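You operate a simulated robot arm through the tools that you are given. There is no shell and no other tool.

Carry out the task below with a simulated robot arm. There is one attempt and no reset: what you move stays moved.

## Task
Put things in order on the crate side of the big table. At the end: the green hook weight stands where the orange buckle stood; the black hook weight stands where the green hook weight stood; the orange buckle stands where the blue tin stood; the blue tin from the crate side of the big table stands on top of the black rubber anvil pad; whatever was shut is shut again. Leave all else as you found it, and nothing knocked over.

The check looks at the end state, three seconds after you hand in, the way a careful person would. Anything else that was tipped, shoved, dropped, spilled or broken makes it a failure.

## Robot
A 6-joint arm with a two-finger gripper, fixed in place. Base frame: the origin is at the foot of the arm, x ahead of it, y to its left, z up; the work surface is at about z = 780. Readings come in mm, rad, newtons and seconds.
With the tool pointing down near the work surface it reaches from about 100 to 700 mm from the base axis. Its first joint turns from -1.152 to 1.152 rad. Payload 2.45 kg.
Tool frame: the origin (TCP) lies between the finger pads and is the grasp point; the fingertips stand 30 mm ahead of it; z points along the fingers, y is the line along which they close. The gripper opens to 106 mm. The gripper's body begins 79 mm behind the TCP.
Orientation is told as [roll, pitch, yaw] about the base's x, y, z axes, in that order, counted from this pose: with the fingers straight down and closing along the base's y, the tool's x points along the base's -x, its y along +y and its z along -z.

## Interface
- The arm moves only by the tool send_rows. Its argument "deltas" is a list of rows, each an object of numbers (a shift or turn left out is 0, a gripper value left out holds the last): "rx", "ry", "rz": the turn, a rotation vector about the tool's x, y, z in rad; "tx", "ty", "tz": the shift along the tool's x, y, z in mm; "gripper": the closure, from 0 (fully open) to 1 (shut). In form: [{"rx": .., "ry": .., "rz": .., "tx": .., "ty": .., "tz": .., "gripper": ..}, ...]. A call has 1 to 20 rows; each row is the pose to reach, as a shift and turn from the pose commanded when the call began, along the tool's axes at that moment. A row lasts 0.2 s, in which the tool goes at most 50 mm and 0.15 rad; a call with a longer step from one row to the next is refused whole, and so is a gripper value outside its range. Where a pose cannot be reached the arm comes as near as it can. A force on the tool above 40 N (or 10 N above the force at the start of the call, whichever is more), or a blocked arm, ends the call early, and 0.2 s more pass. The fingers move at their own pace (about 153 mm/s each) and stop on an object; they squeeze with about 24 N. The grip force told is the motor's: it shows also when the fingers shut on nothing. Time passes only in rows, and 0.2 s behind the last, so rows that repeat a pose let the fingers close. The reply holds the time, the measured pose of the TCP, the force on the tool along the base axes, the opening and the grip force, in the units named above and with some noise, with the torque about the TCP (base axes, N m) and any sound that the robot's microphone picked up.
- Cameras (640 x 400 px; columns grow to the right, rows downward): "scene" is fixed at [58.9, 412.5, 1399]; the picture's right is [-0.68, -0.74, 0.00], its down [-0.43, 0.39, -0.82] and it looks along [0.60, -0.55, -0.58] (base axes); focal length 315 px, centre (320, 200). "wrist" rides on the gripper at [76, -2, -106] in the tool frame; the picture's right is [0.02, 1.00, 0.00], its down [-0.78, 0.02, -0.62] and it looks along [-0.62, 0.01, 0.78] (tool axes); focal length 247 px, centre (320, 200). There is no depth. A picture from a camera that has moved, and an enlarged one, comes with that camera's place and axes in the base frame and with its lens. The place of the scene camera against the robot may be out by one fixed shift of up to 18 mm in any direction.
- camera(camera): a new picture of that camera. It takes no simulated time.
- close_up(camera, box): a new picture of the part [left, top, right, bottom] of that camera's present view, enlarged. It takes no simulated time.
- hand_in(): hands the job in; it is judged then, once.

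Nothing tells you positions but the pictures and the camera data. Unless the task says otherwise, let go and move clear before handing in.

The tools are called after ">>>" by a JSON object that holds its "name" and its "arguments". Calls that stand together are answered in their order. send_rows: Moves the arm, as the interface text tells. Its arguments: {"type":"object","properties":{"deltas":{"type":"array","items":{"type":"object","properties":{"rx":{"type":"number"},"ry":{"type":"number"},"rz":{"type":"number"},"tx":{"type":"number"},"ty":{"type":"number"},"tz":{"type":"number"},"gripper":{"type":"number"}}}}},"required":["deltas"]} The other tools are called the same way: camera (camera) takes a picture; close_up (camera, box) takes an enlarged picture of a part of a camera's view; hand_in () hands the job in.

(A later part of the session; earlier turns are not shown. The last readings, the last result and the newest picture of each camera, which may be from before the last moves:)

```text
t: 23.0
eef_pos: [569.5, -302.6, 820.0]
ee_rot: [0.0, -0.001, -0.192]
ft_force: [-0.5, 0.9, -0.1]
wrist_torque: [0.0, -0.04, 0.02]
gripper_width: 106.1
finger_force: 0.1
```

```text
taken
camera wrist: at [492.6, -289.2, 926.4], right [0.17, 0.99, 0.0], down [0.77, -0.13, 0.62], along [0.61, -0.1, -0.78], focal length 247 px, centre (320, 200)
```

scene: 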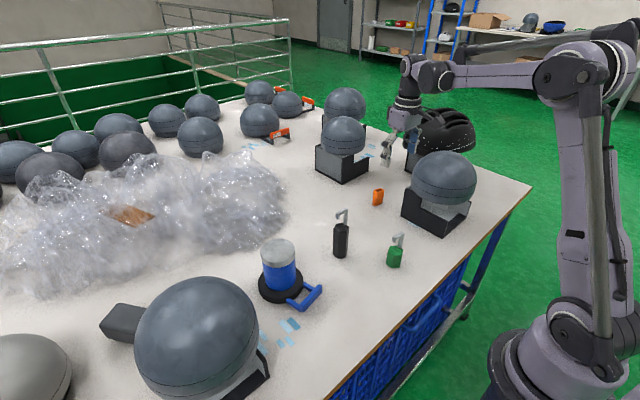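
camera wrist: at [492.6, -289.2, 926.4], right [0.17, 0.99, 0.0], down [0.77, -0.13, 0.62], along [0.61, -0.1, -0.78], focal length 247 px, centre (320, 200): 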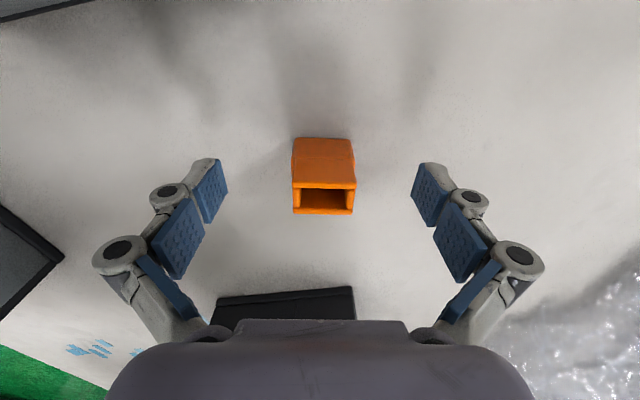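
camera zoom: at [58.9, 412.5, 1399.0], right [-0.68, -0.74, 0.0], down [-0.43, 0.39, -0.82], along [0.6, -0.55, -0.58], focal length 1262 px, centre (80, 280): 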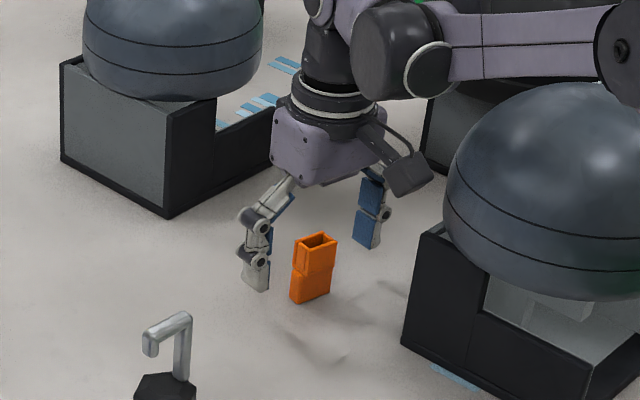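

The buckle sits centred between the fingers. Closing.

>>> {"name": "send_rows", "arguments": {"deltas": [{"gripper": 0.4}, {"gripper": 0.6}, {"gripper": 1}, {"gripper": 1}, {"gripper": 1}]}}

>>> {"name": "close_up", "arguments": {"camera": "scene", "box": [330, 130, 430, 230]}}

>>> {"name": "camera", "arguments": {"camera": "wrist"}}

```text
t: 24.2
eef_pos: [567.5, -301.7, 820.0]
ee_rot: [0.0, 0.0, -0.191]
ft_force: [-0.2, 0.4, 0.4]
wrist_torque: [0.0, -0.01, 0.01]
gripper_width: 35.0
finger_force: 24.2
```

```text
4.00 times, centred on (380, 180) of scene
camera zoom: at [58.9, 412.5, 1399.0], right [-0.68, -0.74, 0.0], down [-0.43, 0.39, -0.82], along [0.6, -0.55, -0.58], focal length 1262 px, centre (80, 280)
```

zoom: 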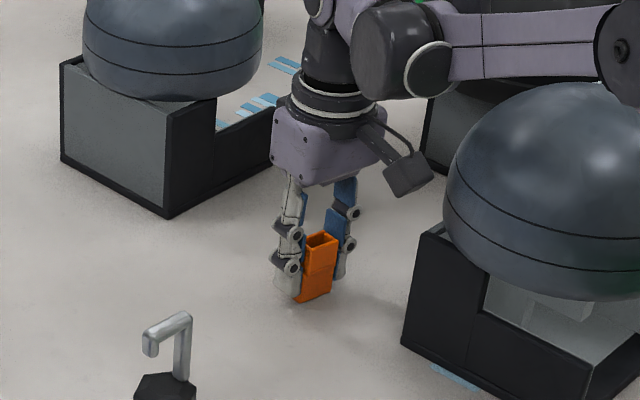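

```text
taken
camera wrist: at [492.5, -289.3, 926.6], right [0.17, 0.99, 0.0], down [0.77, -0.13, 0.62], along [0.61, -0.1, -0.78], focal length 247 px, centre (320, 200)
```

wrist: 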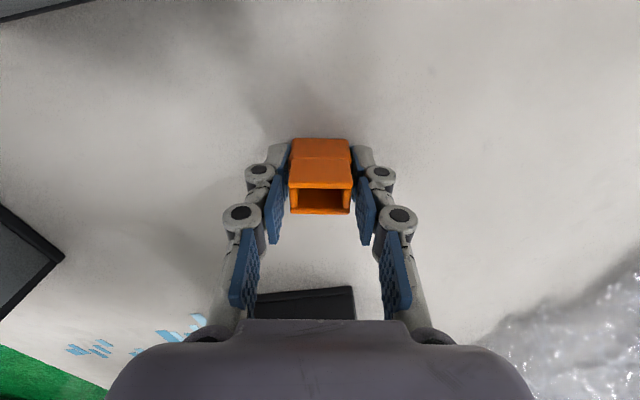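

The buckle is gripped at 35 mm. I'll lift it and carry it to where the tin stood, (482, -180.5).

>>> {"name": "send_rows", "arguments": {"deltas": [{"tz": -10}, {"tz": -30}, {"tz": -60}, {"tz": -75}, {"tz": -75, "tx": 15, "ty": 14}, {"tz": -75, "tx": 40, "ty": 38}, {"tz": -75, "tx": 66, "ty": 63}, {"tz": -75, "tx": 92, "ty": 87}, {"tz": -75, "tx": 107.5, "ty": 102}, {"tz": -75, "tx": 107.5, "ty": 102}]}}

>>> {"name": "camera", "arguments": {"camera": "wrist"}}

>>> {"name": "close_up", "arguments": {"camera": "scene", "box": [300, 130, 440, 270]}}

```text
t: 26.4
eef_pos: [481.8, -180.9, 896.2]
ee_rot: [0.0, -0.001, -0.19]
ft_force: [0.0, -0.3, -1.5]
wrist_torque: [-0.01, 0.0, 0.02]
gripper_width: 34.7
finger_force: 24.1
```

```text
taken
camera wrist: at [405.3, -168.4, 1002.4], right [0.17, 0.99, 0.0], down [0.77, -0.13, 0.62], along [0.61, -0.1, -0.78], focal length 247 px, centre (320, 200)
```

wrist: 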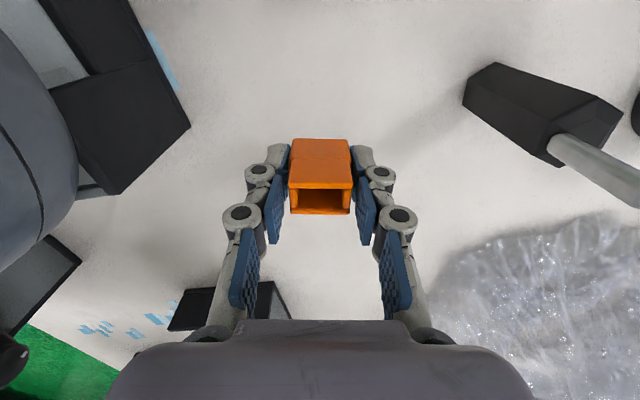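

```text
2.86 times, centred on (370, 200) of scene
camera zoom: at [58.9, 412.5, 1399.0], right [-0.68, -0.74, 0.0], down [-0.43, 0.39, -0.82], along [0.6, -0.55, -0.58], focal length 901 px, centre (177, 200)
```

zoom: 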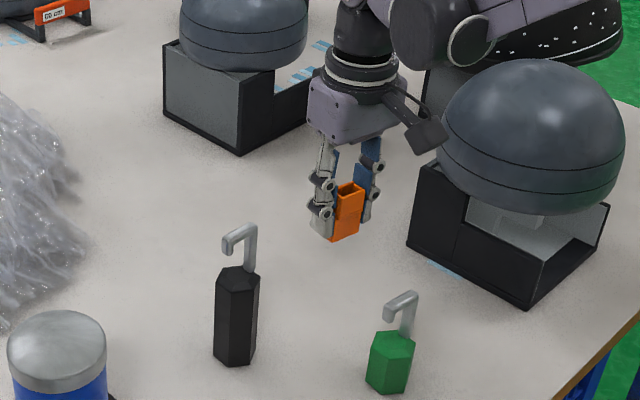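

It's over the tin's old spot. Lowering until the base touches the table.

>>> {"name": "send_rows", "arguments": {"deltas": [{"tz": 20}, {"tz": 45}, {"tz": 62}, {"tz": 70}, {"tz": 73}, {"tz": 73}]}}

>>> {"name": "send_rows", "arguments": {"deltas": [{"tz": 1}, {"tz": 1.8}, {"tz": 1.8}]}}

>>> {"name": "close_up", "arguments": {"camera": "scene", "box": [330, 170, 430, 270]}}

```text
t: 27.8
eef_pos: [483.2, -180.0, 822.5]
ee_rot: [0.002, -0.001, -0.191]
ft_force: [0.0, -0.5, -0.2]
wrist_torque: [0.01, 0.01, 0.02]
gripper_width: 34.9
finger_force: 24.1
```

```text
t: 28.6
eef_pos: [482.8, -180.3, 821.5]
ee_rot: [0.001, -0.001, -0.191]
ft_force: [0.0, -0.6, 0.1]
wrist_torque: [-0.01, -0.03, -0.01]
gripper_width: 34.8
finger_force: 23.6
```

```text
4.00 times, centred on (380, 220) of scene
camera zoom: at [58.9, 412.5, 1399.0], right [-0.68, -0.74, 0.0], down [-0.43, 0.39, -0.82], along [0.6, -0.55, -0.58], focal length 1262 px, centre (80, 120)
```

zoom: 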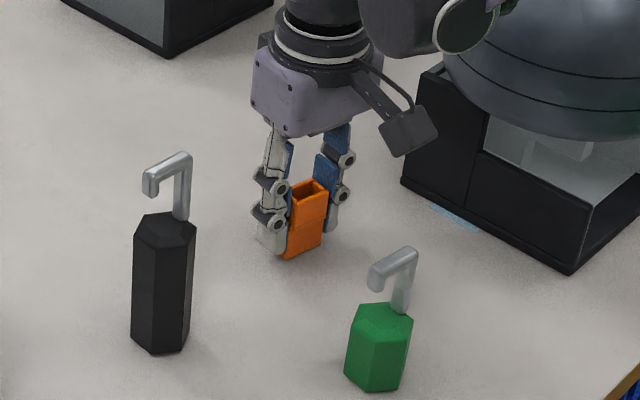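

No contact force yet, so I'll go down another millimetre or two.

>>> {"name": "send_rows", "arguments": {"deltas": [{"tz": 0.6}, {"tz": 1.0}, {"tz": 1.0}]}}

```text
t: 29.4
eef_pos: [481.9, -181.3, 820.0]
ee_rot: [0.0, -0.001, -0.192]
ft_force: [1.5, -1.3, 16.5]
wrist_torque: [-0.03, 0.0, -0.01]
gripper_width: 35.1
finger_force: 24.3
```

Contact at 16 N, so it stands on the table. Easing off slightly and opening.

>>> {"name": "send_rows", "arguments": {"deltas": [{"tz": -0.5, "gripper": 1}, {"tz": -0.6, "gripper": 0.6}, {"tz": -0.6, "gripper": 0.5}, {"tz": -0.6, "gripper": 0.3}, {"tz": -0.6, "gripper": 0}, {"tz": -0.6, "gripper": 0}, {"tz": -0.6, "gripper": 0}]}}

>>> {"name": "camera", "arguments": {"camera": "wrist"}}

>>> {"name": "close_up", "arguments": {"camera": "scene", "box": [330, 170, 430, 270]}}

```text
t: 31.0
eef_pos: [483.6, -181.7, 820.9]
ee_rot: [0.001, -0.001, -0.191]
ft_force: [-0.4, 0.0, 0.1]
wrist_torque: [-0.02, -0.01, -0.02]
gripper_width: 105.8
finger_force: 0.1
```

```text
taken
camera wrist: at [406.1, -167.6, 926.8], right [0.17, 0.99, 0.0], down [0.77, -0.13, 0.62], along [0.61, -0.1, -0.78], focal length 247 px, centre (320, 200)
```

wrist: 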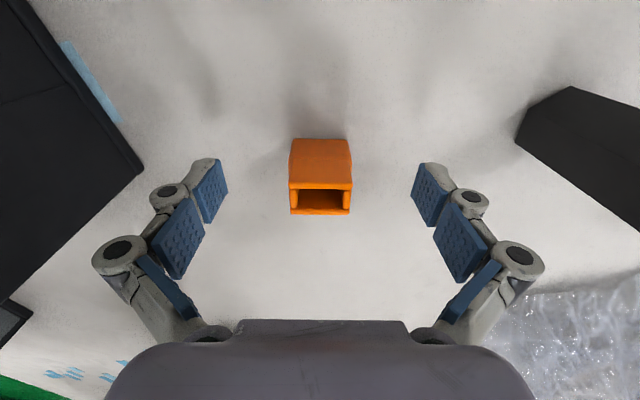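

```text
4.00 times, centred on (380, 220) of scene
camera zoom: at [58.9, 412.5, 1399.0], right [-0.68, -0.74, 0.0], down [-0.43, 0.39, -0.82], along [0.6, -0.55, -0.58], focal length 1262 px, centre (80, 120)
```

zoom: 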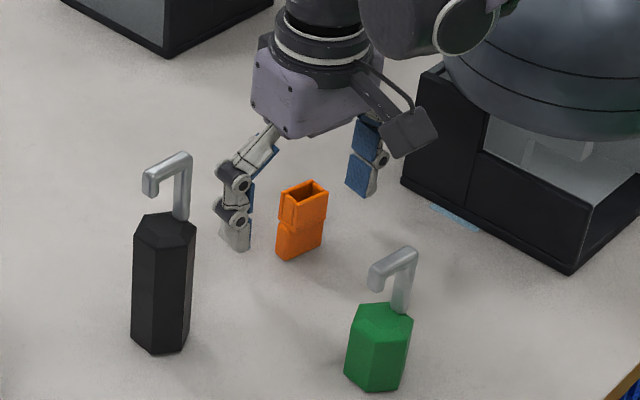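

The buckle stands where the tin was. Now I rise, turn the gripper back and go above the green weight.

>>> {"name": "send_rows", "arguments": {"deltas": [{"tz": -15}, {"tz": -45}, {"tz": -85}, {"tz": -120}, {"tz": -130}, {"tz": -130, "tx": 30, "ty": 9, "rz": -0.05}, {"tz": -130, "tx": 65, "ty": 20, "rz": -0.11}, {"tz": -130, "tx": 100, "ty": 31, "rz": -0.16}, {"tz": -130, "tx": 124.9, "ty": 38.1, "rz": -0.19}, {"tz": -130, "tx": 124.9, "ty": 38.1, "rz": -0.19}]}}

>>> {"name": "camera", "arguments": {"camera": "wrist"}}

>>> {"name": "close_up", "arguments": {"camera": "wrist", "box": [240, 40, 400, 160]}}

>>> {"name": "close_up", "arguments": {"camera": "scene", "box": [320, 190, 440, 290]}}

```text
t: 33.2
eef_pos: [366.9, -119.6, 949.9]
ee_rot: [0.0, -0.001, 0.001]
ft_force: [0.4, 0.1, -0.5]
wrist_torque: [0.01, 0.01, 0.02]
gripper_width: 105.9
finger_force: 0.1
```

```text
taken
camera wrist: at [290.2, -120.6, 1055.5], right [-0.02, 1.0, 0.0], down [0.78, 0.02, 0.62], along [0.62, 0.01, -0.78], focal length 247 px, centre (320, 200)
```

wrist: 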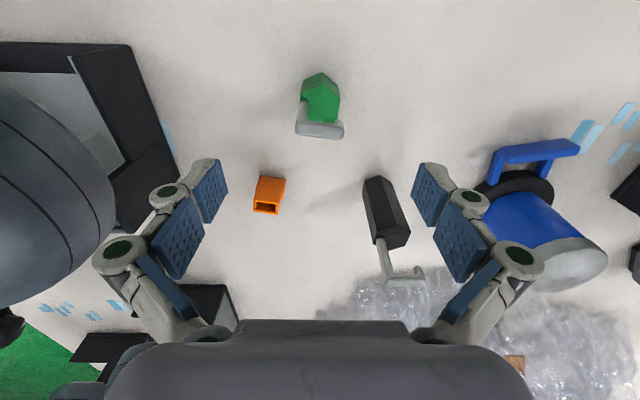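

```text
3.33 times, centred on (320, 100) of wrist
camera zoom: at [290.2, -120.6, 1055.5], right [-0.02, 1.0, 0.0], down [0.78, 0.02, 0.62], along [0.62, 0.01, -0.78], focal length 823 px, centre (320, 533)
```

zoom: 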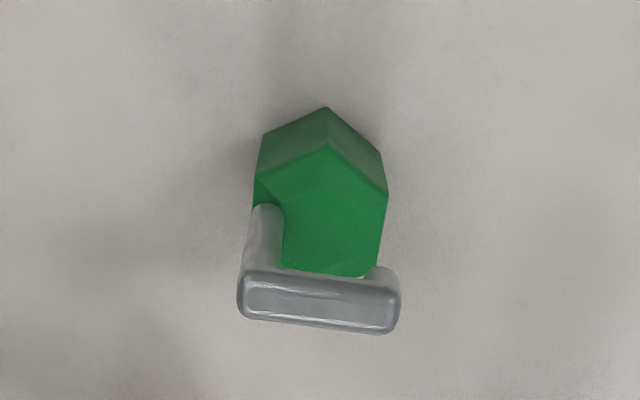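

```text
4.00 times, centred on (380, 240) of scene
camera zoom: at [58.9, 412.5, 1399.0], right [-0.68, -0.74, 0.0], down [-0.43, 0.39, -0.82], along [0.6, -0.55, -0.58], focal length 1262 px, centre (80, 40)
```

zoom: 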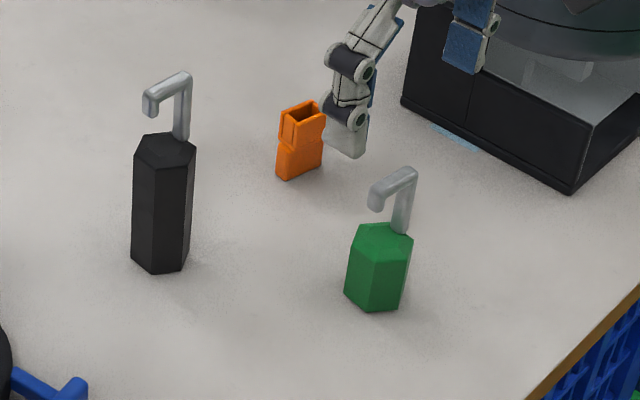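

The green weight is centred near (365, -120) and turned about -5°. Its hook rises to roughly z 875 within the body's width. I'll align and descend to z ≈ 818.

>>> {"name": "send_rows", "arguments": {"deltas": [{"tx": 1.5, "ty": -0.5, "rz": 0.09, "tz": 20}, {"tx": 1.5, "ty": -0.5, "rz": 0.09, "tz": 55}, {"tx": 1.5, "ty": -0.5, "rz": 0.09, "tz": 90}, {"tx": 1.5, "ty": -0.5, "rz": 0.09, "tz": 115}, {"tx": 1.5, "ty": -0.5, "rz": 0.09, "tz": 132}, {"tx": 1.5, "ty": -0.5, "rz": 0.09, "tz": 132}]}}

>>> {"name": "camera", "arguments": {"camera": "wrist"}}

>>> {"name": "close_up", "arguments": {"camera": "scene", "box": [340, 200, 440, 290]}}

```text
t: 34.6
eef_pos: [364.1, -123.4, 816.2]
ee_rot: [-0.001, -0.001, -0.089]
ft_force: [0.6, 0.2, -0.6]
wrist_torque: [0.03, 0.0, 0.01]
gripper_width: 106.0
finger_force: 0.0
```

```text
taken
camera wrist: at [288.4, -116.7, 922.2], right [0.07, 1.0, 0.0], down [0.78, -0.05, 0.62], along [0.62, -0.04, -0.78], focal length 247 px, centre (320, 200)
```

wrist: 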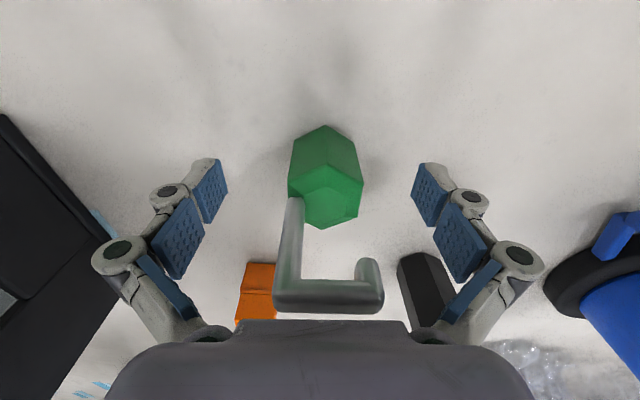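

```text
4.44 times, centred on (390, 245) of scene
camera zoom: at [58.9, 412.5, 1399.0], right [-0.68, -0.74, 0.0], down [-0.43, 0.39, -0.82], along [0.6, -0.55, -0.58], focal length 1402 px, centre (9, 0)
```

zoom: 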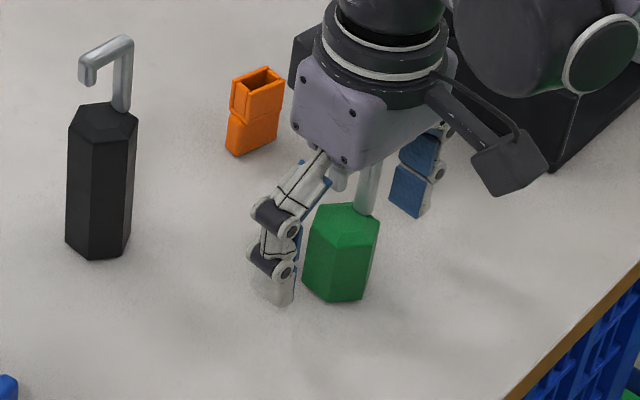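

The hex is nearly centred. I'll shift 2 mm each way and close.

>>> {"name": "send_rows", "arguments": {"deltas": [{"tx": 2, "ty": 2, "gripper": 0}, {"tx": 2, "ty": 2, "gripper": 0.4}, {"tx": 2, "ty": 2, "gripper": 0.6}, {"tx": 2, "ty": 2, "gripper": 1}, {"tx": 2, "ty": 2, "gripper": 1}, {"tx": 2, "ty": 2, "gripper": 1}]}}

>>> {"name": "camera", "arguments": {"camera": "wrist"}}

>>> {"name": "close_up", "arguments": {"camera": "scene", "box": [340, 200, 440, 290]}}

```text
t: 36.0
eef_pos: [363.1, -120.0, 817.6]
ee_rot: [0.001, -0.002, -0.089]
ft_force: [-0.8, -2.9, 2.5]
wrist_torque: [-0.18, -0.04, -0.02]
gripper_width: 41.6
finger_force: 23.9
```

```text
taken
camera wrist: at [286.3, -114.2, 923.0], right [0.07, 1.0, 0.0], down [0.78, -0.05, 0.62], along [0.62, -0.04, -0.78], focal length 247 px, centre (320, 200)
```

wrist: 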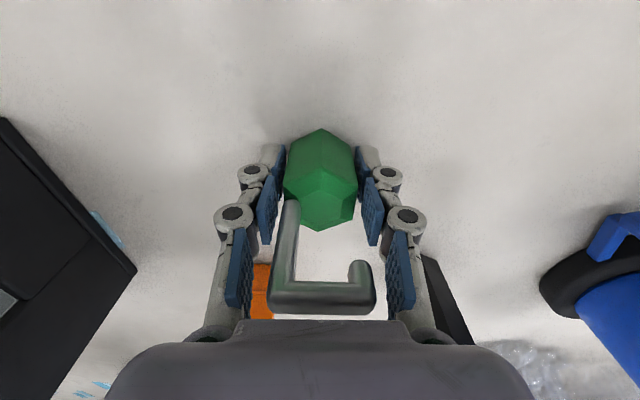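

```text
4.44 times, centred on (390, 245) of scene
camera zoom: at [58.9, 412.4, 1399.0], right [-0.68, -0.74, 0.0], down [-0.43, 0.39, -0.82], along [0.6, -0.55, -0.58], focal length 1402 px, centre (9, 0)
```

zoom: 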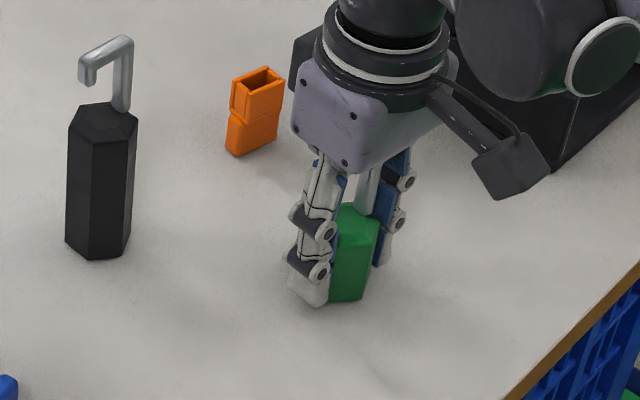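

Gripped at 41.6 mm. A gentle lift next to check the hold and weight.

>>> {"name": "send_rows", "arguments": {"deltas": [{"tz": -3}, {"tz": -8}, {"tz": -15}, {"tz": -20}, {"tz": -20}]}}

>>> {"name": "camera", "arguments": {"camera": "wrist"}}

>>> {"name": "close_up", "arguments": {"camera": "scene", "box": [340, 200, 440, 290]}}

```text
t: 37.2
eef_pos: [363.2, -118.2, 838.4]
ee_rot: [0.001, -0.001, -0.09]
ft_force: [-0.4, -0.5, -5.0]
wrist_torque: [0.03, -0.04, 0.03]
gripper_width: 41.5
finger_force: 23.5
```

```text
taken
camera wrist: at [287.1, -113.3, 944.1], right [0.07, 1.0, 0.0], down [0.78, -0.05, 0.62], along [0.62, -0.04, -0.78], focal length 247 px, centre (320, 200)
```

wrist: 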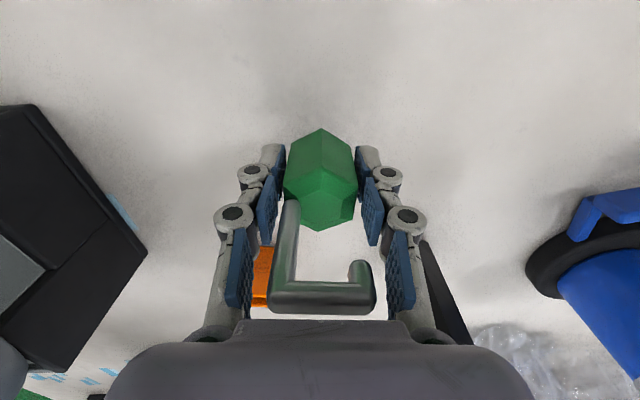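

```text
4.44 times, centred on (390, 245) of scene
camera zoom: at [59.0, 412.4, 1399.0], right [-0.68, -0.74, 0.0], down [-0.43, 0.39, -0.82], along [0.6, -0.55, -0.58], focal length 1402 px, centre (9, 0)
```

zoom: 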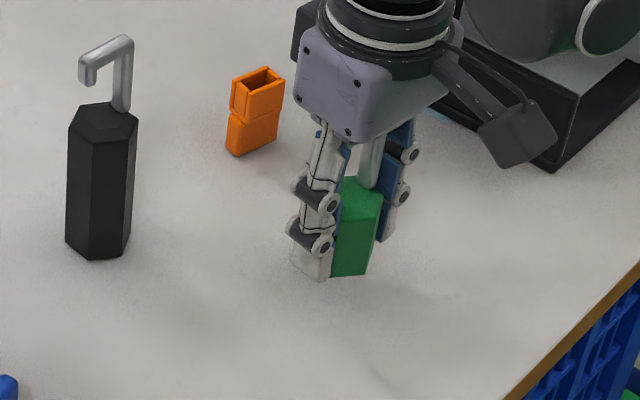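

The green weight holds well, at about 4.5 N. I'll raise it to z ≈ 1000 and carry it over to the buckle's old place at (568, -301).

>>> {"name": "send_rows", "arguments": {"deltas": [{"tz": -25}, {"tz": -60}, {"tz": -100}, {"tz": -140}, {"tz": -161}, {"tz": -161, "tx": -15, "ty": -11}, {"tz": -161, "tx": -45, "ty": -33}, {"tz": -161, "tx": -75, "ty": -55.5}, {"tz": -161, "tx": -105, "ty": -78}, {"tz": -161, "tx": -135, "ty": -100}, {"tz": -161, "tx": -165, "ty": -122}, {"tz": -161, "tx": -195, "ty": -144}, {"tz": -161, "tx": -213, "ty": -158}, {"tz": -161, "tx": -221.5, "ty": -164}, {"tz": -161, "tx": -221.5, "ty": -164}]}}

>>> {"name": "camera", "arguments": {"camera": "wrist"}}

>>> {"name": "close_up", "arguments": {"camera": "scene", "box": [320, 90, 480, 240]}}

```text
t: 40.4
eef_pos: [571.1, -302.3, 1001.1]
ee_rot: [-0.001, -0.002, -0.088]
ft_force: [0.1, -0.2, -4.3]
wrist_torque: [-0.03, 0.05, 0.0]
gripper_width: 41.3
finger_force: 23.9
```

```text
taken
camera wrist: at [494.3, -296.9, 1106.1], right [0.07, 1.0, 0.0], down [0.78, -0.05, 0.62], along [0.62, -0.04, -0.78], focal length 247 px, centre (320, 200)
```

wrist: 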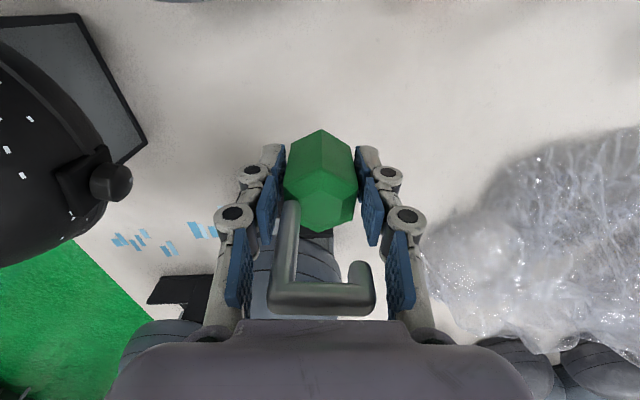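

```text
2.67 times, centred on (400, 165) of scene
camera zoom: at [59.0, 412.4, 1399.0], right [-0.68, -0.74, 0.0], down [-0.43, 0.39, -0.82], along [0.6, -0.55, -0.58], focal length 841 px, centre (107, 293)
```

zoom: 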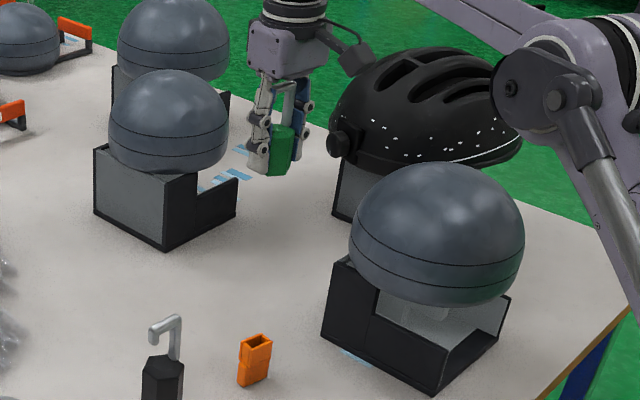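

It's above the spot. Descending to just above the table.

>>> {"name": "send_rows", "arguments": {"deltas": [{"tz": 25}, {"tz": 60}, {"tz": 95}, {"tz": 130}, {"tz": 155}, {"tz": 170}, {"tz": 177}, {"tz": 178.5}, {"tz": 178.5}]}}

>>> {"name": "close_up", "arguments": {"camera": "scene", "box": [330, 130, 430, 230]}}

>>> {"name": "camera", "arguments": {"camera": "wrist"}}

```text
t: 42.4
eef_pos: [571.4, -299.9, 821.6]
ee_rot: [0.0, -0.001, -0.09]
ft_force: [0.6, 0.1, -4.8]
wrist_torque: [-0.01, -0.02, -0.01]
gripper_width: 41.5
finger_force: 23.8
```

```text
4.00 times, centred on (380, 180) of scene
camera zoom: at [59.0, 412.4, 1399.0], right [-0.68, -0.74, 0.0], down [-0.43, 0.39, -0.82], along [0.6, -0.55, -0.58], focal length 1262 px, centre (80, 280)
```

zoom: 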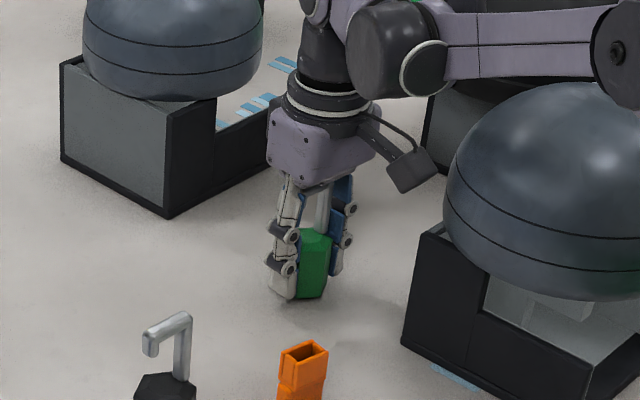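

```text
taken
camera wrist: at [494.2, -294.6, 927.2], right [0.07, 1.0, 0.0], down [0.78, -0.05, 0.62], along [0.62, -0.04, -0.78], focal length 247 px, centre (320, 200)
```

wrist: 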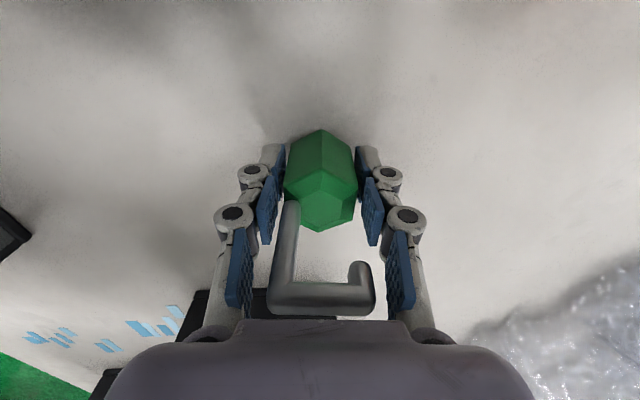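

The position matches where the buckle stood. Now small steps to contact.

>>> {"name": "send_rows", "arguments": {"deltas": [{"tz": 1}, {"tz": 2}, {"tz": 2}]}}

```text
t: 43.2
eef_pos: [570.6, -300.6, 819.4]
ee_rot: [-0.001, -0.002, -0.089]
ft_force: [-0.1, 0.0, -4.7]
wrist_torque: [-0.03, 0.05, -0.03]
gripper_width: 41.3
finger_force: 23.9
```

>>> {"name": "send_rows", "arguments": {"deltas": [{"tz": 0.7}, {"tz": 1.3}, {"tz": 1.3}]}}

```text
t: 44.0
eef_pos: [569.5, -300.9, 817.7]
ee_rot: [-0.001, -0.003, -0.089]
ft_force: [0.2, -0.3, -5.1]
wrist_torque: [0.02, 0.02, 0.03]
gripper_width: 41.4
finger_force: 24.4
```

Still hanging free at -5 N, so I'm continuing down.

>>> {"name": "send_rows", "arguments": {"deltas": [{"tz": 0.7}, {"tz": 1.2}, {"tz": 1.2}]}}

>>> {"name": "close_up", "arguments": {"camera": "scene", "box": [355, 170, 405, 220]}}

```text
t: 44.8
eef_pos: [570.0, -301.8, 817.6]
ee_rot: [0.0, -0.002, -0.088]
ft_force: [-0.1, 1.2, 11.1]
wrist_torque: [-0.1, -0.08, 0.01]
gripper_width: 41.5
finger_force: 23.6
```

```text
8.00 times, centred on (380, 195) of scene
camera zoom: at [58.7, 412.6, 1399.0], right [-0.68, -0.74, 0.0], down [-0.43, 0.39, -0.82], along [0.6, -0.55, -0.58], focal length 2523 px, centre (-160, 240)
```

zoom: 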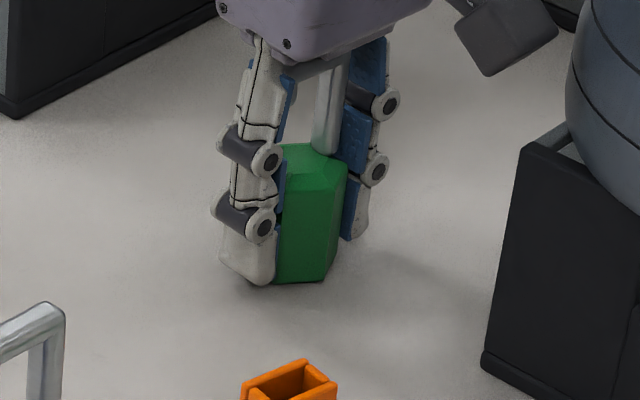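

Contact confirmed. Easing off a touch and opening.

>>> {"name": "send_rows", "arguments": {"deltas": [{"tz": -0.4, "gripper": 1}, {"tz": -0.5, "gripper": 0.55}, {"tz": -0.5, "gripper": 0.45}, {"tz": -0.5, "gripper": 0.25}, {"tz": -0.5, "gripper": 0}, {"tz": -0.5, "gripper": 0}, {"tz": -0.5, "gripper": 0}]}}

>>> {"name": "camera", "arguments": {"camera": "wrist"}}

>>> {"name": "close_up", "arguments": {"camera": "scene", "box": [330, 130, 430, 230]}}

```text
t: 46.4
eef_pos: [570.3, -303.1, 816.7]
ee_rot: [0.0, -0.002, -0.089]
ft_force: [-0.3, 0.2, -0.5]
wrist_torque: [-0.01, 0.03, 0.02]
gripper_width: 106.0
finger_force: 0.1
```

```text
taken
camera wrist: at [493.5, -297.4, 922.9], right [0.07, 1.0, 0.0], down [0.78, -0.05, 0.62], along [0.62, -0.04, -0.78], focal length 247 px, centre (320, 200)
```

wrist: 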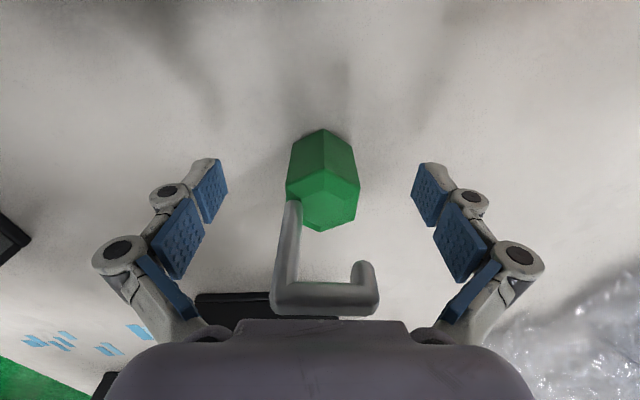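

```text
4.00 times, centred on (380, 180) of scene
camera zoom: at [58.9, 412.5, 1399.0], right [-0.68, -0.74, 0.0], down [-0.43, 0.39, -0.82], along [0.6, -0.55, -0.58], focal length 1262 px, centre (80, 280)
```

zoom: 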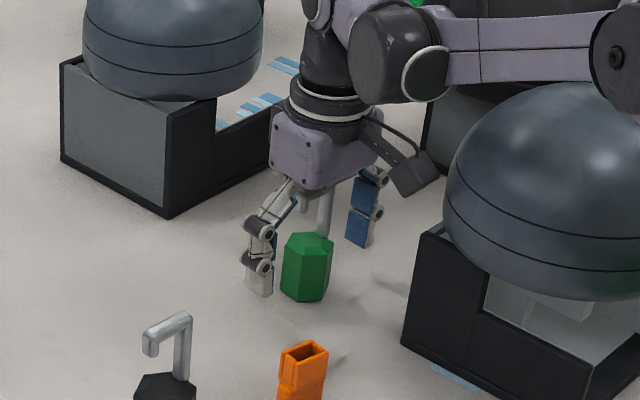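

The green weight stands on its own. Next I rise clear and go above the black weight.

>>> {"name": "send_rows", "arguments": {"deltas": [{"tz": -15}, {"tz": -45}, {"tz": -85}, {"tz": -125}, {"tz": -165}, {"tz": -193}, {"tz": -193}]}}

>>> {"name": "send_rows", "arguments": {"deltas": [{"tx": 12, "ty": 28, "rz": -0.02}, {"tx": 28, "ty": 66, "rz": -0.04}, {"tx": 44, "ty": 104, "rz": -0.06}, {"tx": 60, "ty": 142, "rz": -0.08}, {"tx": 76, "ty": 180, "rz": -0.09}, {"tx": 92, "ty": 218, "rz": -0.09}, {"tx": 106.2, "ty": 252.5, "rz": -0.09}, {"tx": 106.2, "ty": 252.5, "rz": -0.09}]}}

>>> {"name": "camera", "arguments": {"camera": "wrist"}}

>>> {"name": "close_up", "arguments": {"camera": "wrist", "box": [240, 40, 400, 160]}}

>>> {"name": "camera", "arguments": {"camera": "scene"}}

>>> {"name": "close_up", "arguments": {"camera": "scene", "box": [290, 180, 410, 280]}}

```text
t: 48.0
eef_pos: [569.4, -300.6, 1010.6]
ee_rot: [0.0, 0.0, -0.09]
ft_force: [-0.5, 0.1, -0.2]
wrist_torque: [-0.03, 0.02, 0.0]
gripper_width: 106.1
finger_force: 0.1
```

```text
t: 49.8
eef_pos: [484.9, -43.7, 1010.6]
ee_rot: [0.001, -0.003, 0.0]
ft_force: [-0.3, 0.0, -0.1]
wrist_torque: [0.02, 0.01, -0.01]
gripper_width: 105.9
finger_force: 0.1
```

```text
taken
camera wrist: at [407.5, -44.8, 1116.1], right [-0.02, 1.0, 0.0], down [0.78, 0.02, 0.62], along [0.62, 0.01, -0.78], focal length 247 px, centre (320, 200)
```

wrist: 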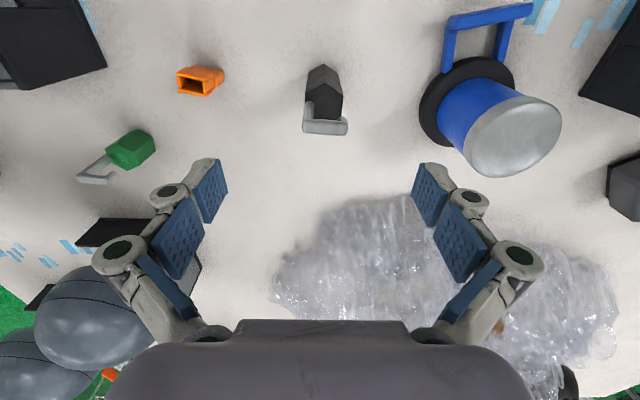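

```text
3.33 times, centred on (320, 100) of wrist
camera zoom: at [407.5, -44.8, 1116.1], right [-0.02, 1.0, 0.0], down [0.78, 0.02, 0.62], along [0.62, 0.01, -0.78], focal length 823 px, centre (320, 533)
```

zoom: 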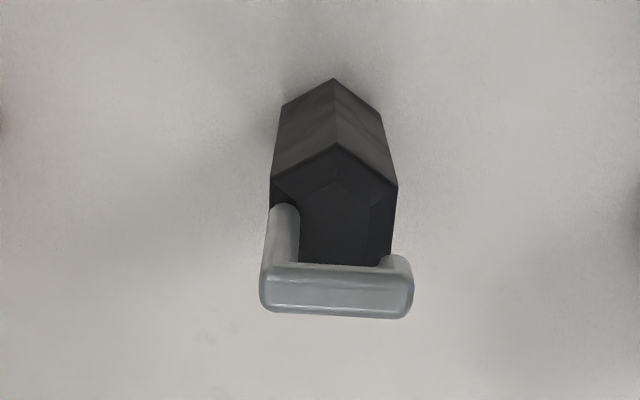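

```text
taken
```

scene: 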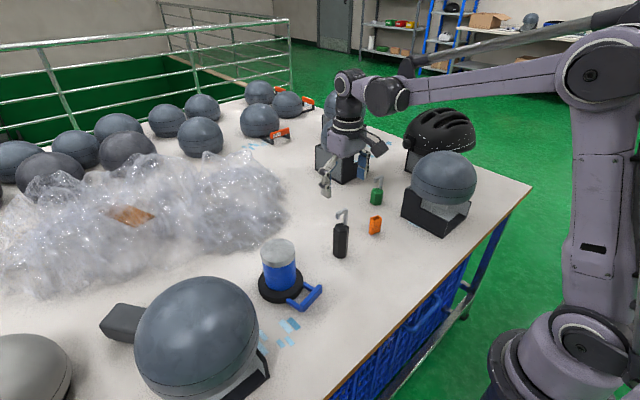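

```text
4.00 times, centred on (350, 230) of scene
camera zoom: at [58.9, 412.5, 1399.0], right [-0.68, -0.74, 0.0], down [-0.43, 0.39, -0.82], along [0.6, -0.55, -0.58], focal length 1262 px, centre (200, 80)
```

zoom: 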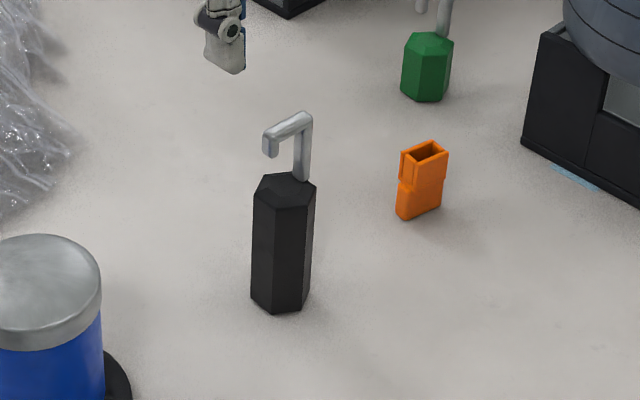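

The black weight is near (485, -41), body top about z 873 and hook top about z 927, so I'll grip with TCP at z ≈ 860. Descending with a small alignment shift.

>>> {"name": "send_rows", "arguments": {"deltas": [{"tx": -1, "ty": 2, "rz": 0.06, "tz": 25}, {"tx": -1, "ty": 2, "rz": 0.06, "tz": 60}, {"tx": -1, "ty": 2, "rz": 0.06, "tz": 95}, {"tx": -1, "ty": 2, "rz": 0.06, "tz": 120}, {"tx": -1, "ty": 2, "rz": 0.06, "tz": 138}, {"tx": -1, "ty": 2, "rz": 0.06, "tz": 138}]}}

>>> {"name": "camera", "arguments": {"camera": "wrist"}}

>>> {"name": "close_up", "arguments": {"camera": "scene", "box": [290, 180, 410, 280]}}

```text
t: 51.2
eef_pos: [488.3, -40.7, 872.7]
ee_rot: [0.0, -0.002, -0.06]
ft_force: [-1.0, -0.4, 0.2]
wrist_torque: [-0.03, 0.0, 0.0]
gripper_width: 105.7
finger_force: 0.1
```

```text
taken
camera wrist: at [411.7, -36.9, 978.4], right [0.04, 1.0, 0.0], down [0.78, -0.03, 0.62], along [0.62, -0.02, -0.78], focal length 247 px, centre (320, 200)
```

wrist: 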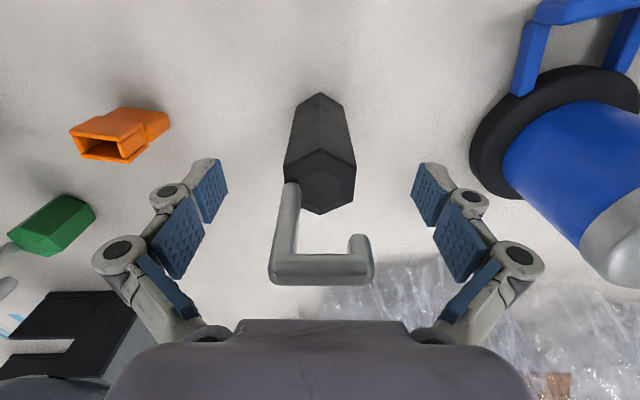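

```text
4.00 times, centred on (350, 230) of scene
camera zoom: at [58.9, 412.5, 1399.0], right [-0.68, -0.74, 0.0], down [-0.43, 0.39, -0.82], along [0.6, -0.55, -0.58], focal length 1262 px, centre (200, 80)
```

zoom: 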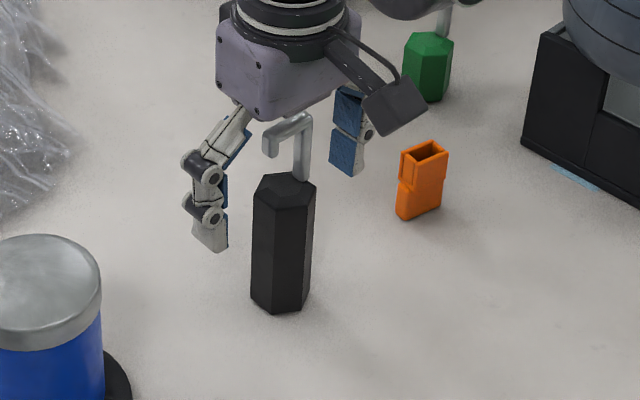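

Well centred. I'll shift 2 mm toward the base, lower 12 mm more and close.

>>> {"name": "send_rows", "arguments": {"deltas": [{"tx": 2, "tz": 6}, {"tx": 2, "tz": 12}, {"tx": 2, "tz": 12}]}}

>>> {"name": "send_rows", "arguments": {"deltas": [{"gripper": 0.4}, {"gripper": 0.55}, {"gripper": 1}, {"gripper": 1}, {"gripper": 1}]}}

>>> {"name": "camera", "arguments": {"camera": "wrist"}}

>>> {"name": "close_up", "arguments": {"camera": "scene", "box": [290, 180, 410, 280]}}

```text
t: 52.0
eef_pos: [486.6, -38.0, 860.4]
ee_rot: [-0.001, 0.0, -0.059]
ft_force: [-1.1, 0.2, 0.3]
wrist_torque: [0.0, 0.0, -0.02]
gripper_width: 106.0
finger_force: 0.1
```

```text
t: 53.2
eef_pos: [484.8, -39.0, 859.8]
ee_rot: [-0.001, -0.002, -0.06]
ft_force: [-0.9, -5.7, 2.9]
wrist_torque: [-0.27, 0.09, 0.06]
gripper_width: 41.3
finger_force: 24.0
```

```text
taken
camera wrist: at [408.8, -35.8, 966.1], right [0.04, 1.0, 0.0], down [0.78, -0.03, 0.62], along [0.62, -0.02, -0.78], focal length 247 px, centre (320, 200)
```

wrist: 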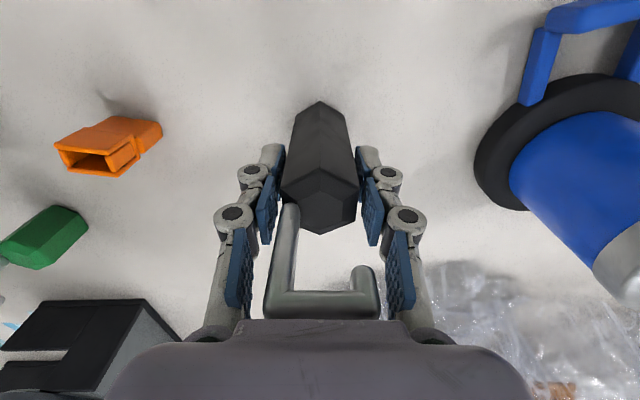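

```text
4.00 times, centred on (350, 230) of scene
camera zoom: at [58.9, 412.3, 1399.1], right [-0.68, -0.74, 0.0], down [-0.43, 0.39, -0.82], along [0.6, -0.55, -0.58], focal length 1262 px, centre (200, 80)
```

zoom: 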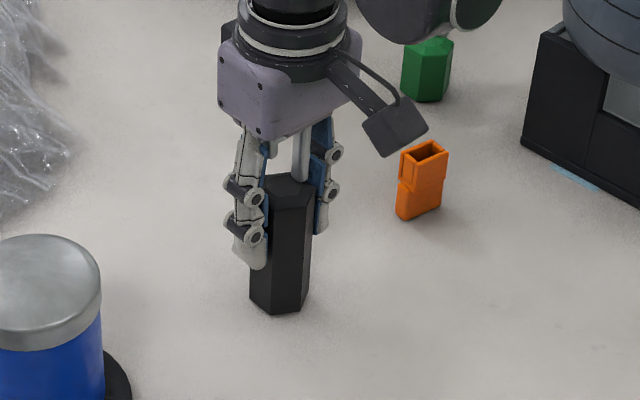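

Gripped at 41.3 mm. Gentle lift to check.

>>> {"name": "send_rows", "arguments": {"deltas": [{"tz": -3}, {"tz": -8}, {"tz": -15}, {"tz": -20}, {"tz": -20}]}}

>>> {"name": "camera", "arguments": {"camera": "wrist"}}

>>> {"name": "close_up", "arguments": {"camera": "scene", "box": [290, 180, 410, 280]}}

```text
t: 54.4
eef_pos: [485.6, -37.4, 881.0]
ee_rot: [0.0, -0.003, -0.059]
ft_force: [-0.4, 0.0, -10.1]
wrist_torque: [0.01, -0.05, -0.01]
gripper_width: 41.2
finger_force: 24.2
```

```text
taken
camera wrist: at [408.4, -34.9, 987.1], right [0.04, 1.0, 0.0], down [0.78, -0.03, 0.62], along [0.62, -0.02, -0.78], focal length 247 px, centre (320, 200)
```

wrist: 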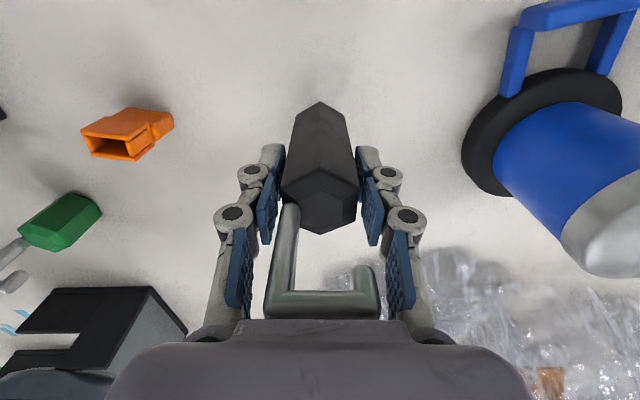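

```text
4.00 times, centred on (350, 230) of scene
camera zoom: at [59.1, 412.4, 1399.0], right [-0.68, -0.74, 0.0], down [-0.43, 0.39, -0.82], along [0.6, -0.55, -0.58], focal length 1262 px, centre (200, 80)
```

zoom: 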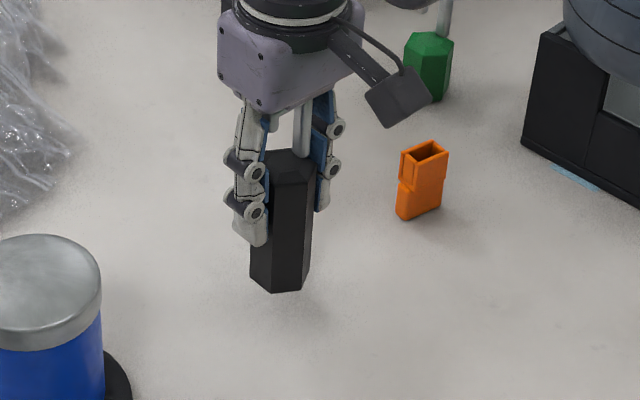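

Held well, with a weight of about 9.5 N. I'm carrying it to where the green weight stood, (364, -118).

>>> {"name": "send_rows", "arguments": {"deltas": [{"tz": -15}, {"tz": -35}, {"tz": -45}, {"tz": -45, "tx": 15, "ty": -11}, {"tz": -45, "tx": 40, "ty": -30}, {"tz": -45, "tx": 65, "ty": -49}, {"tz": -45, "tx": 90, "ty": -68}, {"tz": -45, "tx": 108, "ty": -82}, {"tz": -45, "tx": 116, "ty": -87.7}, {"tz": -45, "tx": 116, "ty": -87.7}]}}

>>> {"name": "camera", "arguments": {"camera": "wrist"}}

>>> {"name": "close_up", "arguments": {"camera": "scene", "box": [320, 180, 440, 290]}}

```text
t: 56.6
eef_pos: [362.5, -120.6, 925.0]
ee_rot: [0.001, -0.002, -0.059]
ft_force: [-1.0, -0.4, -10.4]
wrist_torque: [0.02, 0.0, 0.0]
gripper_width: 41.5
finger_force: 23.6
```

```text
taken
camera wrist: at [285.9, -116.8, 1030.4], right [0.04, 1.0, 0.0], down [0.78, -0.03, 0.62], along [0.62, -0.02, -0.78], focal length 247 px, centre (320, 200)
```

wrist: 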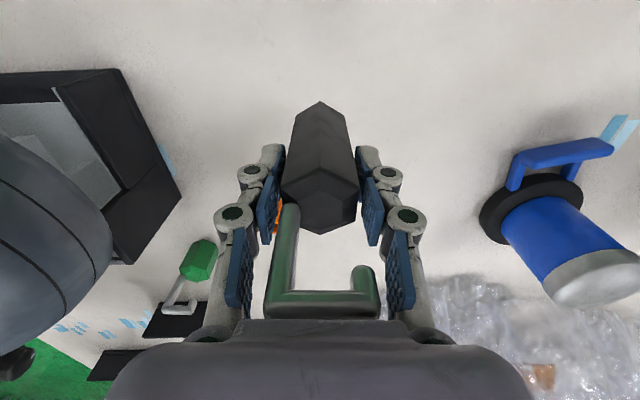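

```text
3.64 times, centred on (380, 235) of scene
camera zoom: at [59.0, 412.4, 1399.0], right [-0.68, -0.74, 0.0], down [-0.43, 0.39, -0.82], along [0.6, -0.55, -0.58], focal length 1147 px, centre (102, 73)
```

zoom: 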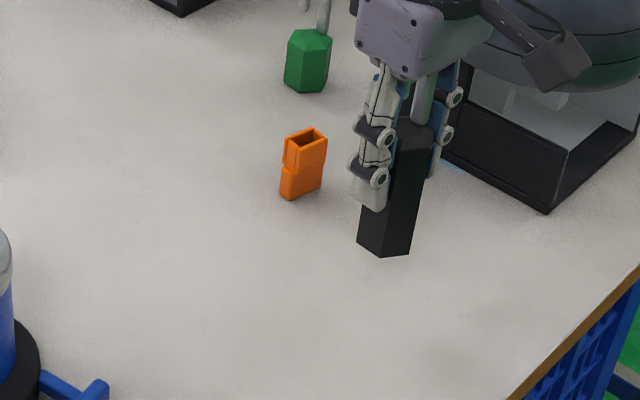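

Above the green weight's old place. Lowering.

>>> {"name": "send_rows", "arguments": {"deltas": [{"tz": 20}, {"tz": 40}, {"tz": 54}, {"tz": 61}, {"tz": 63}, {"tz": 63}]}}

>>> {"name": "close_up", "arguments": {"camera": "scene", "box": [320, 190, 440, 290]}}

```text
t: 58.0
eef_pos: [364.5, -120.0, 861.4]
ee_rot: [0.0, -0.003, -0.06]
ft_force: [0.3, 0.5, -9.3]
wrist_torque: [0.01, -0.01, 0.02]
gripper_width: 41.3
finger_force: 24.7
```

```text
4.00 times, centred on (380, 240) of scene
camera zoom: at [59.0, 412.4, 1399.0], right [-0.68, -0.74, 0.0], down [-0.43, 0.39, -0.82], along [0.6, -0.55, -0.58], focal length 1262 px, centre (80, 40)
```

zoom: 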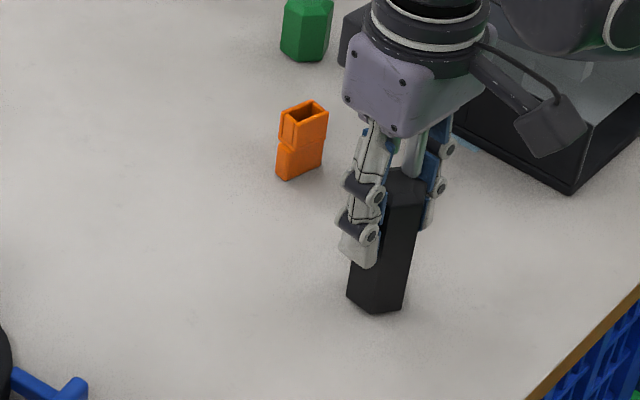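

The base outline matches where the green weight's base was in the same view. Small steps to contact.

>>> {"name": "send_rows", "arguments": {"deltas": [{"tz": 0.8}, {"tz": 1.6}, {"tz": 1.6}]}}

```text
t: 58.8
eef_pos: [363.6, -119.5, 860.3]
ee_rot: [-0.001, -0.001, -0.06]
ft_force: [0.5, 0.0, -9.7]
wrist_torque: [-0.02, 0.0, 0.02]
gripper_width: 41.2
finger_force: 24.1
```

>>> {"name": "send_rows", "arguments": {"deltas": [{"tz": 0.6}, {"tz": 1.2}, {"tz": 1.2}]}}

```text
t: 59.6
eef_pos: [364.4, -118.4, 859.5]
ee_rot: [0.0, -0.001, -0.059]
ft_force: [-1.2, -1.4, 15.1]
wrist_torque: [-0.04, 0.13, -0.02]
gripper_width: 41.5
finger_force: 23.5
```

Contact confirmed, with about 25 N on the table. Easing off slightly and opening.

>>> {"name": "send_rows", "arguments": {"deltas": [{"tz": -0.5, "gripper": 1}, {"tz": -0.6, "gripper": 0.55}, {"tz": -0.6, "gripper": 0.45}, {"tz": -0.6, "gripper": 0.25}, {"tz": -0.6, "gripper": 0}, {"tz": -0.6, "gripper": 0}, {"tz": -0.6, "gripper": 0}]}}

>>> {"name": "camera", "arguments": {"camera": "wrist"}}

>>> {"name": "close_up", "arguments": {"camera": "scene", "box": [320, 190, 440, 290]}}

```text
t: 61.2
eef_pos: [364.2, -119.1, 860.5]
ee_rot: [-0.001, -0.001, -0.058]
ft_force: [-1.1, -0.1, -0.9]
wrist_torque: [-0.02, 0.01, -0.02]
gripper_width: 105.9
finger_force: 0.0
```

```text
taken
camera wrist: at [287.4, -116.1, 965.3], right [0.04, 1.0, 0.0], down [0.78, -0.03, 0.62], along [0.62, -0.02, -0.78], focal length 247 px, centre (320, 200)
```

wrist: 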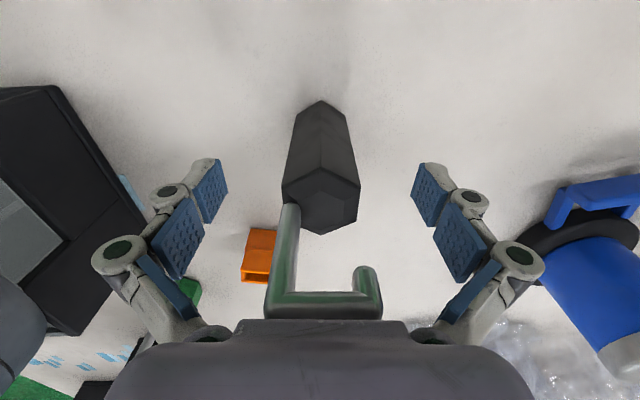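

```text
4.00 times, centred on (380, 240) of scene
camera zoom: at [58.9, 412.5, 1399.0], right [-0.68, -0.74, 0.0], down [-0.43, 0.39, -0.82], along [0.6, -0.55, -0.58], focal length 1262 px, centre (80, 40)
```

zoom: 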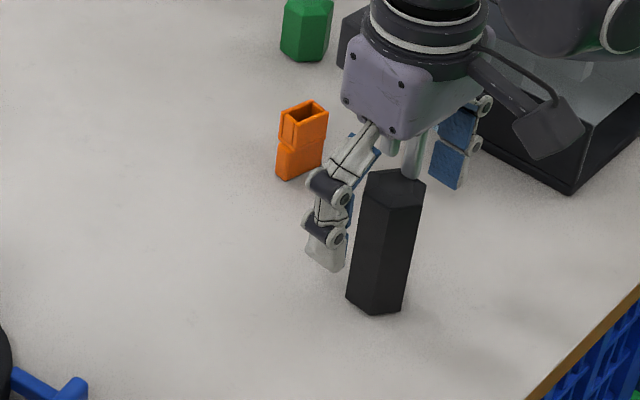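

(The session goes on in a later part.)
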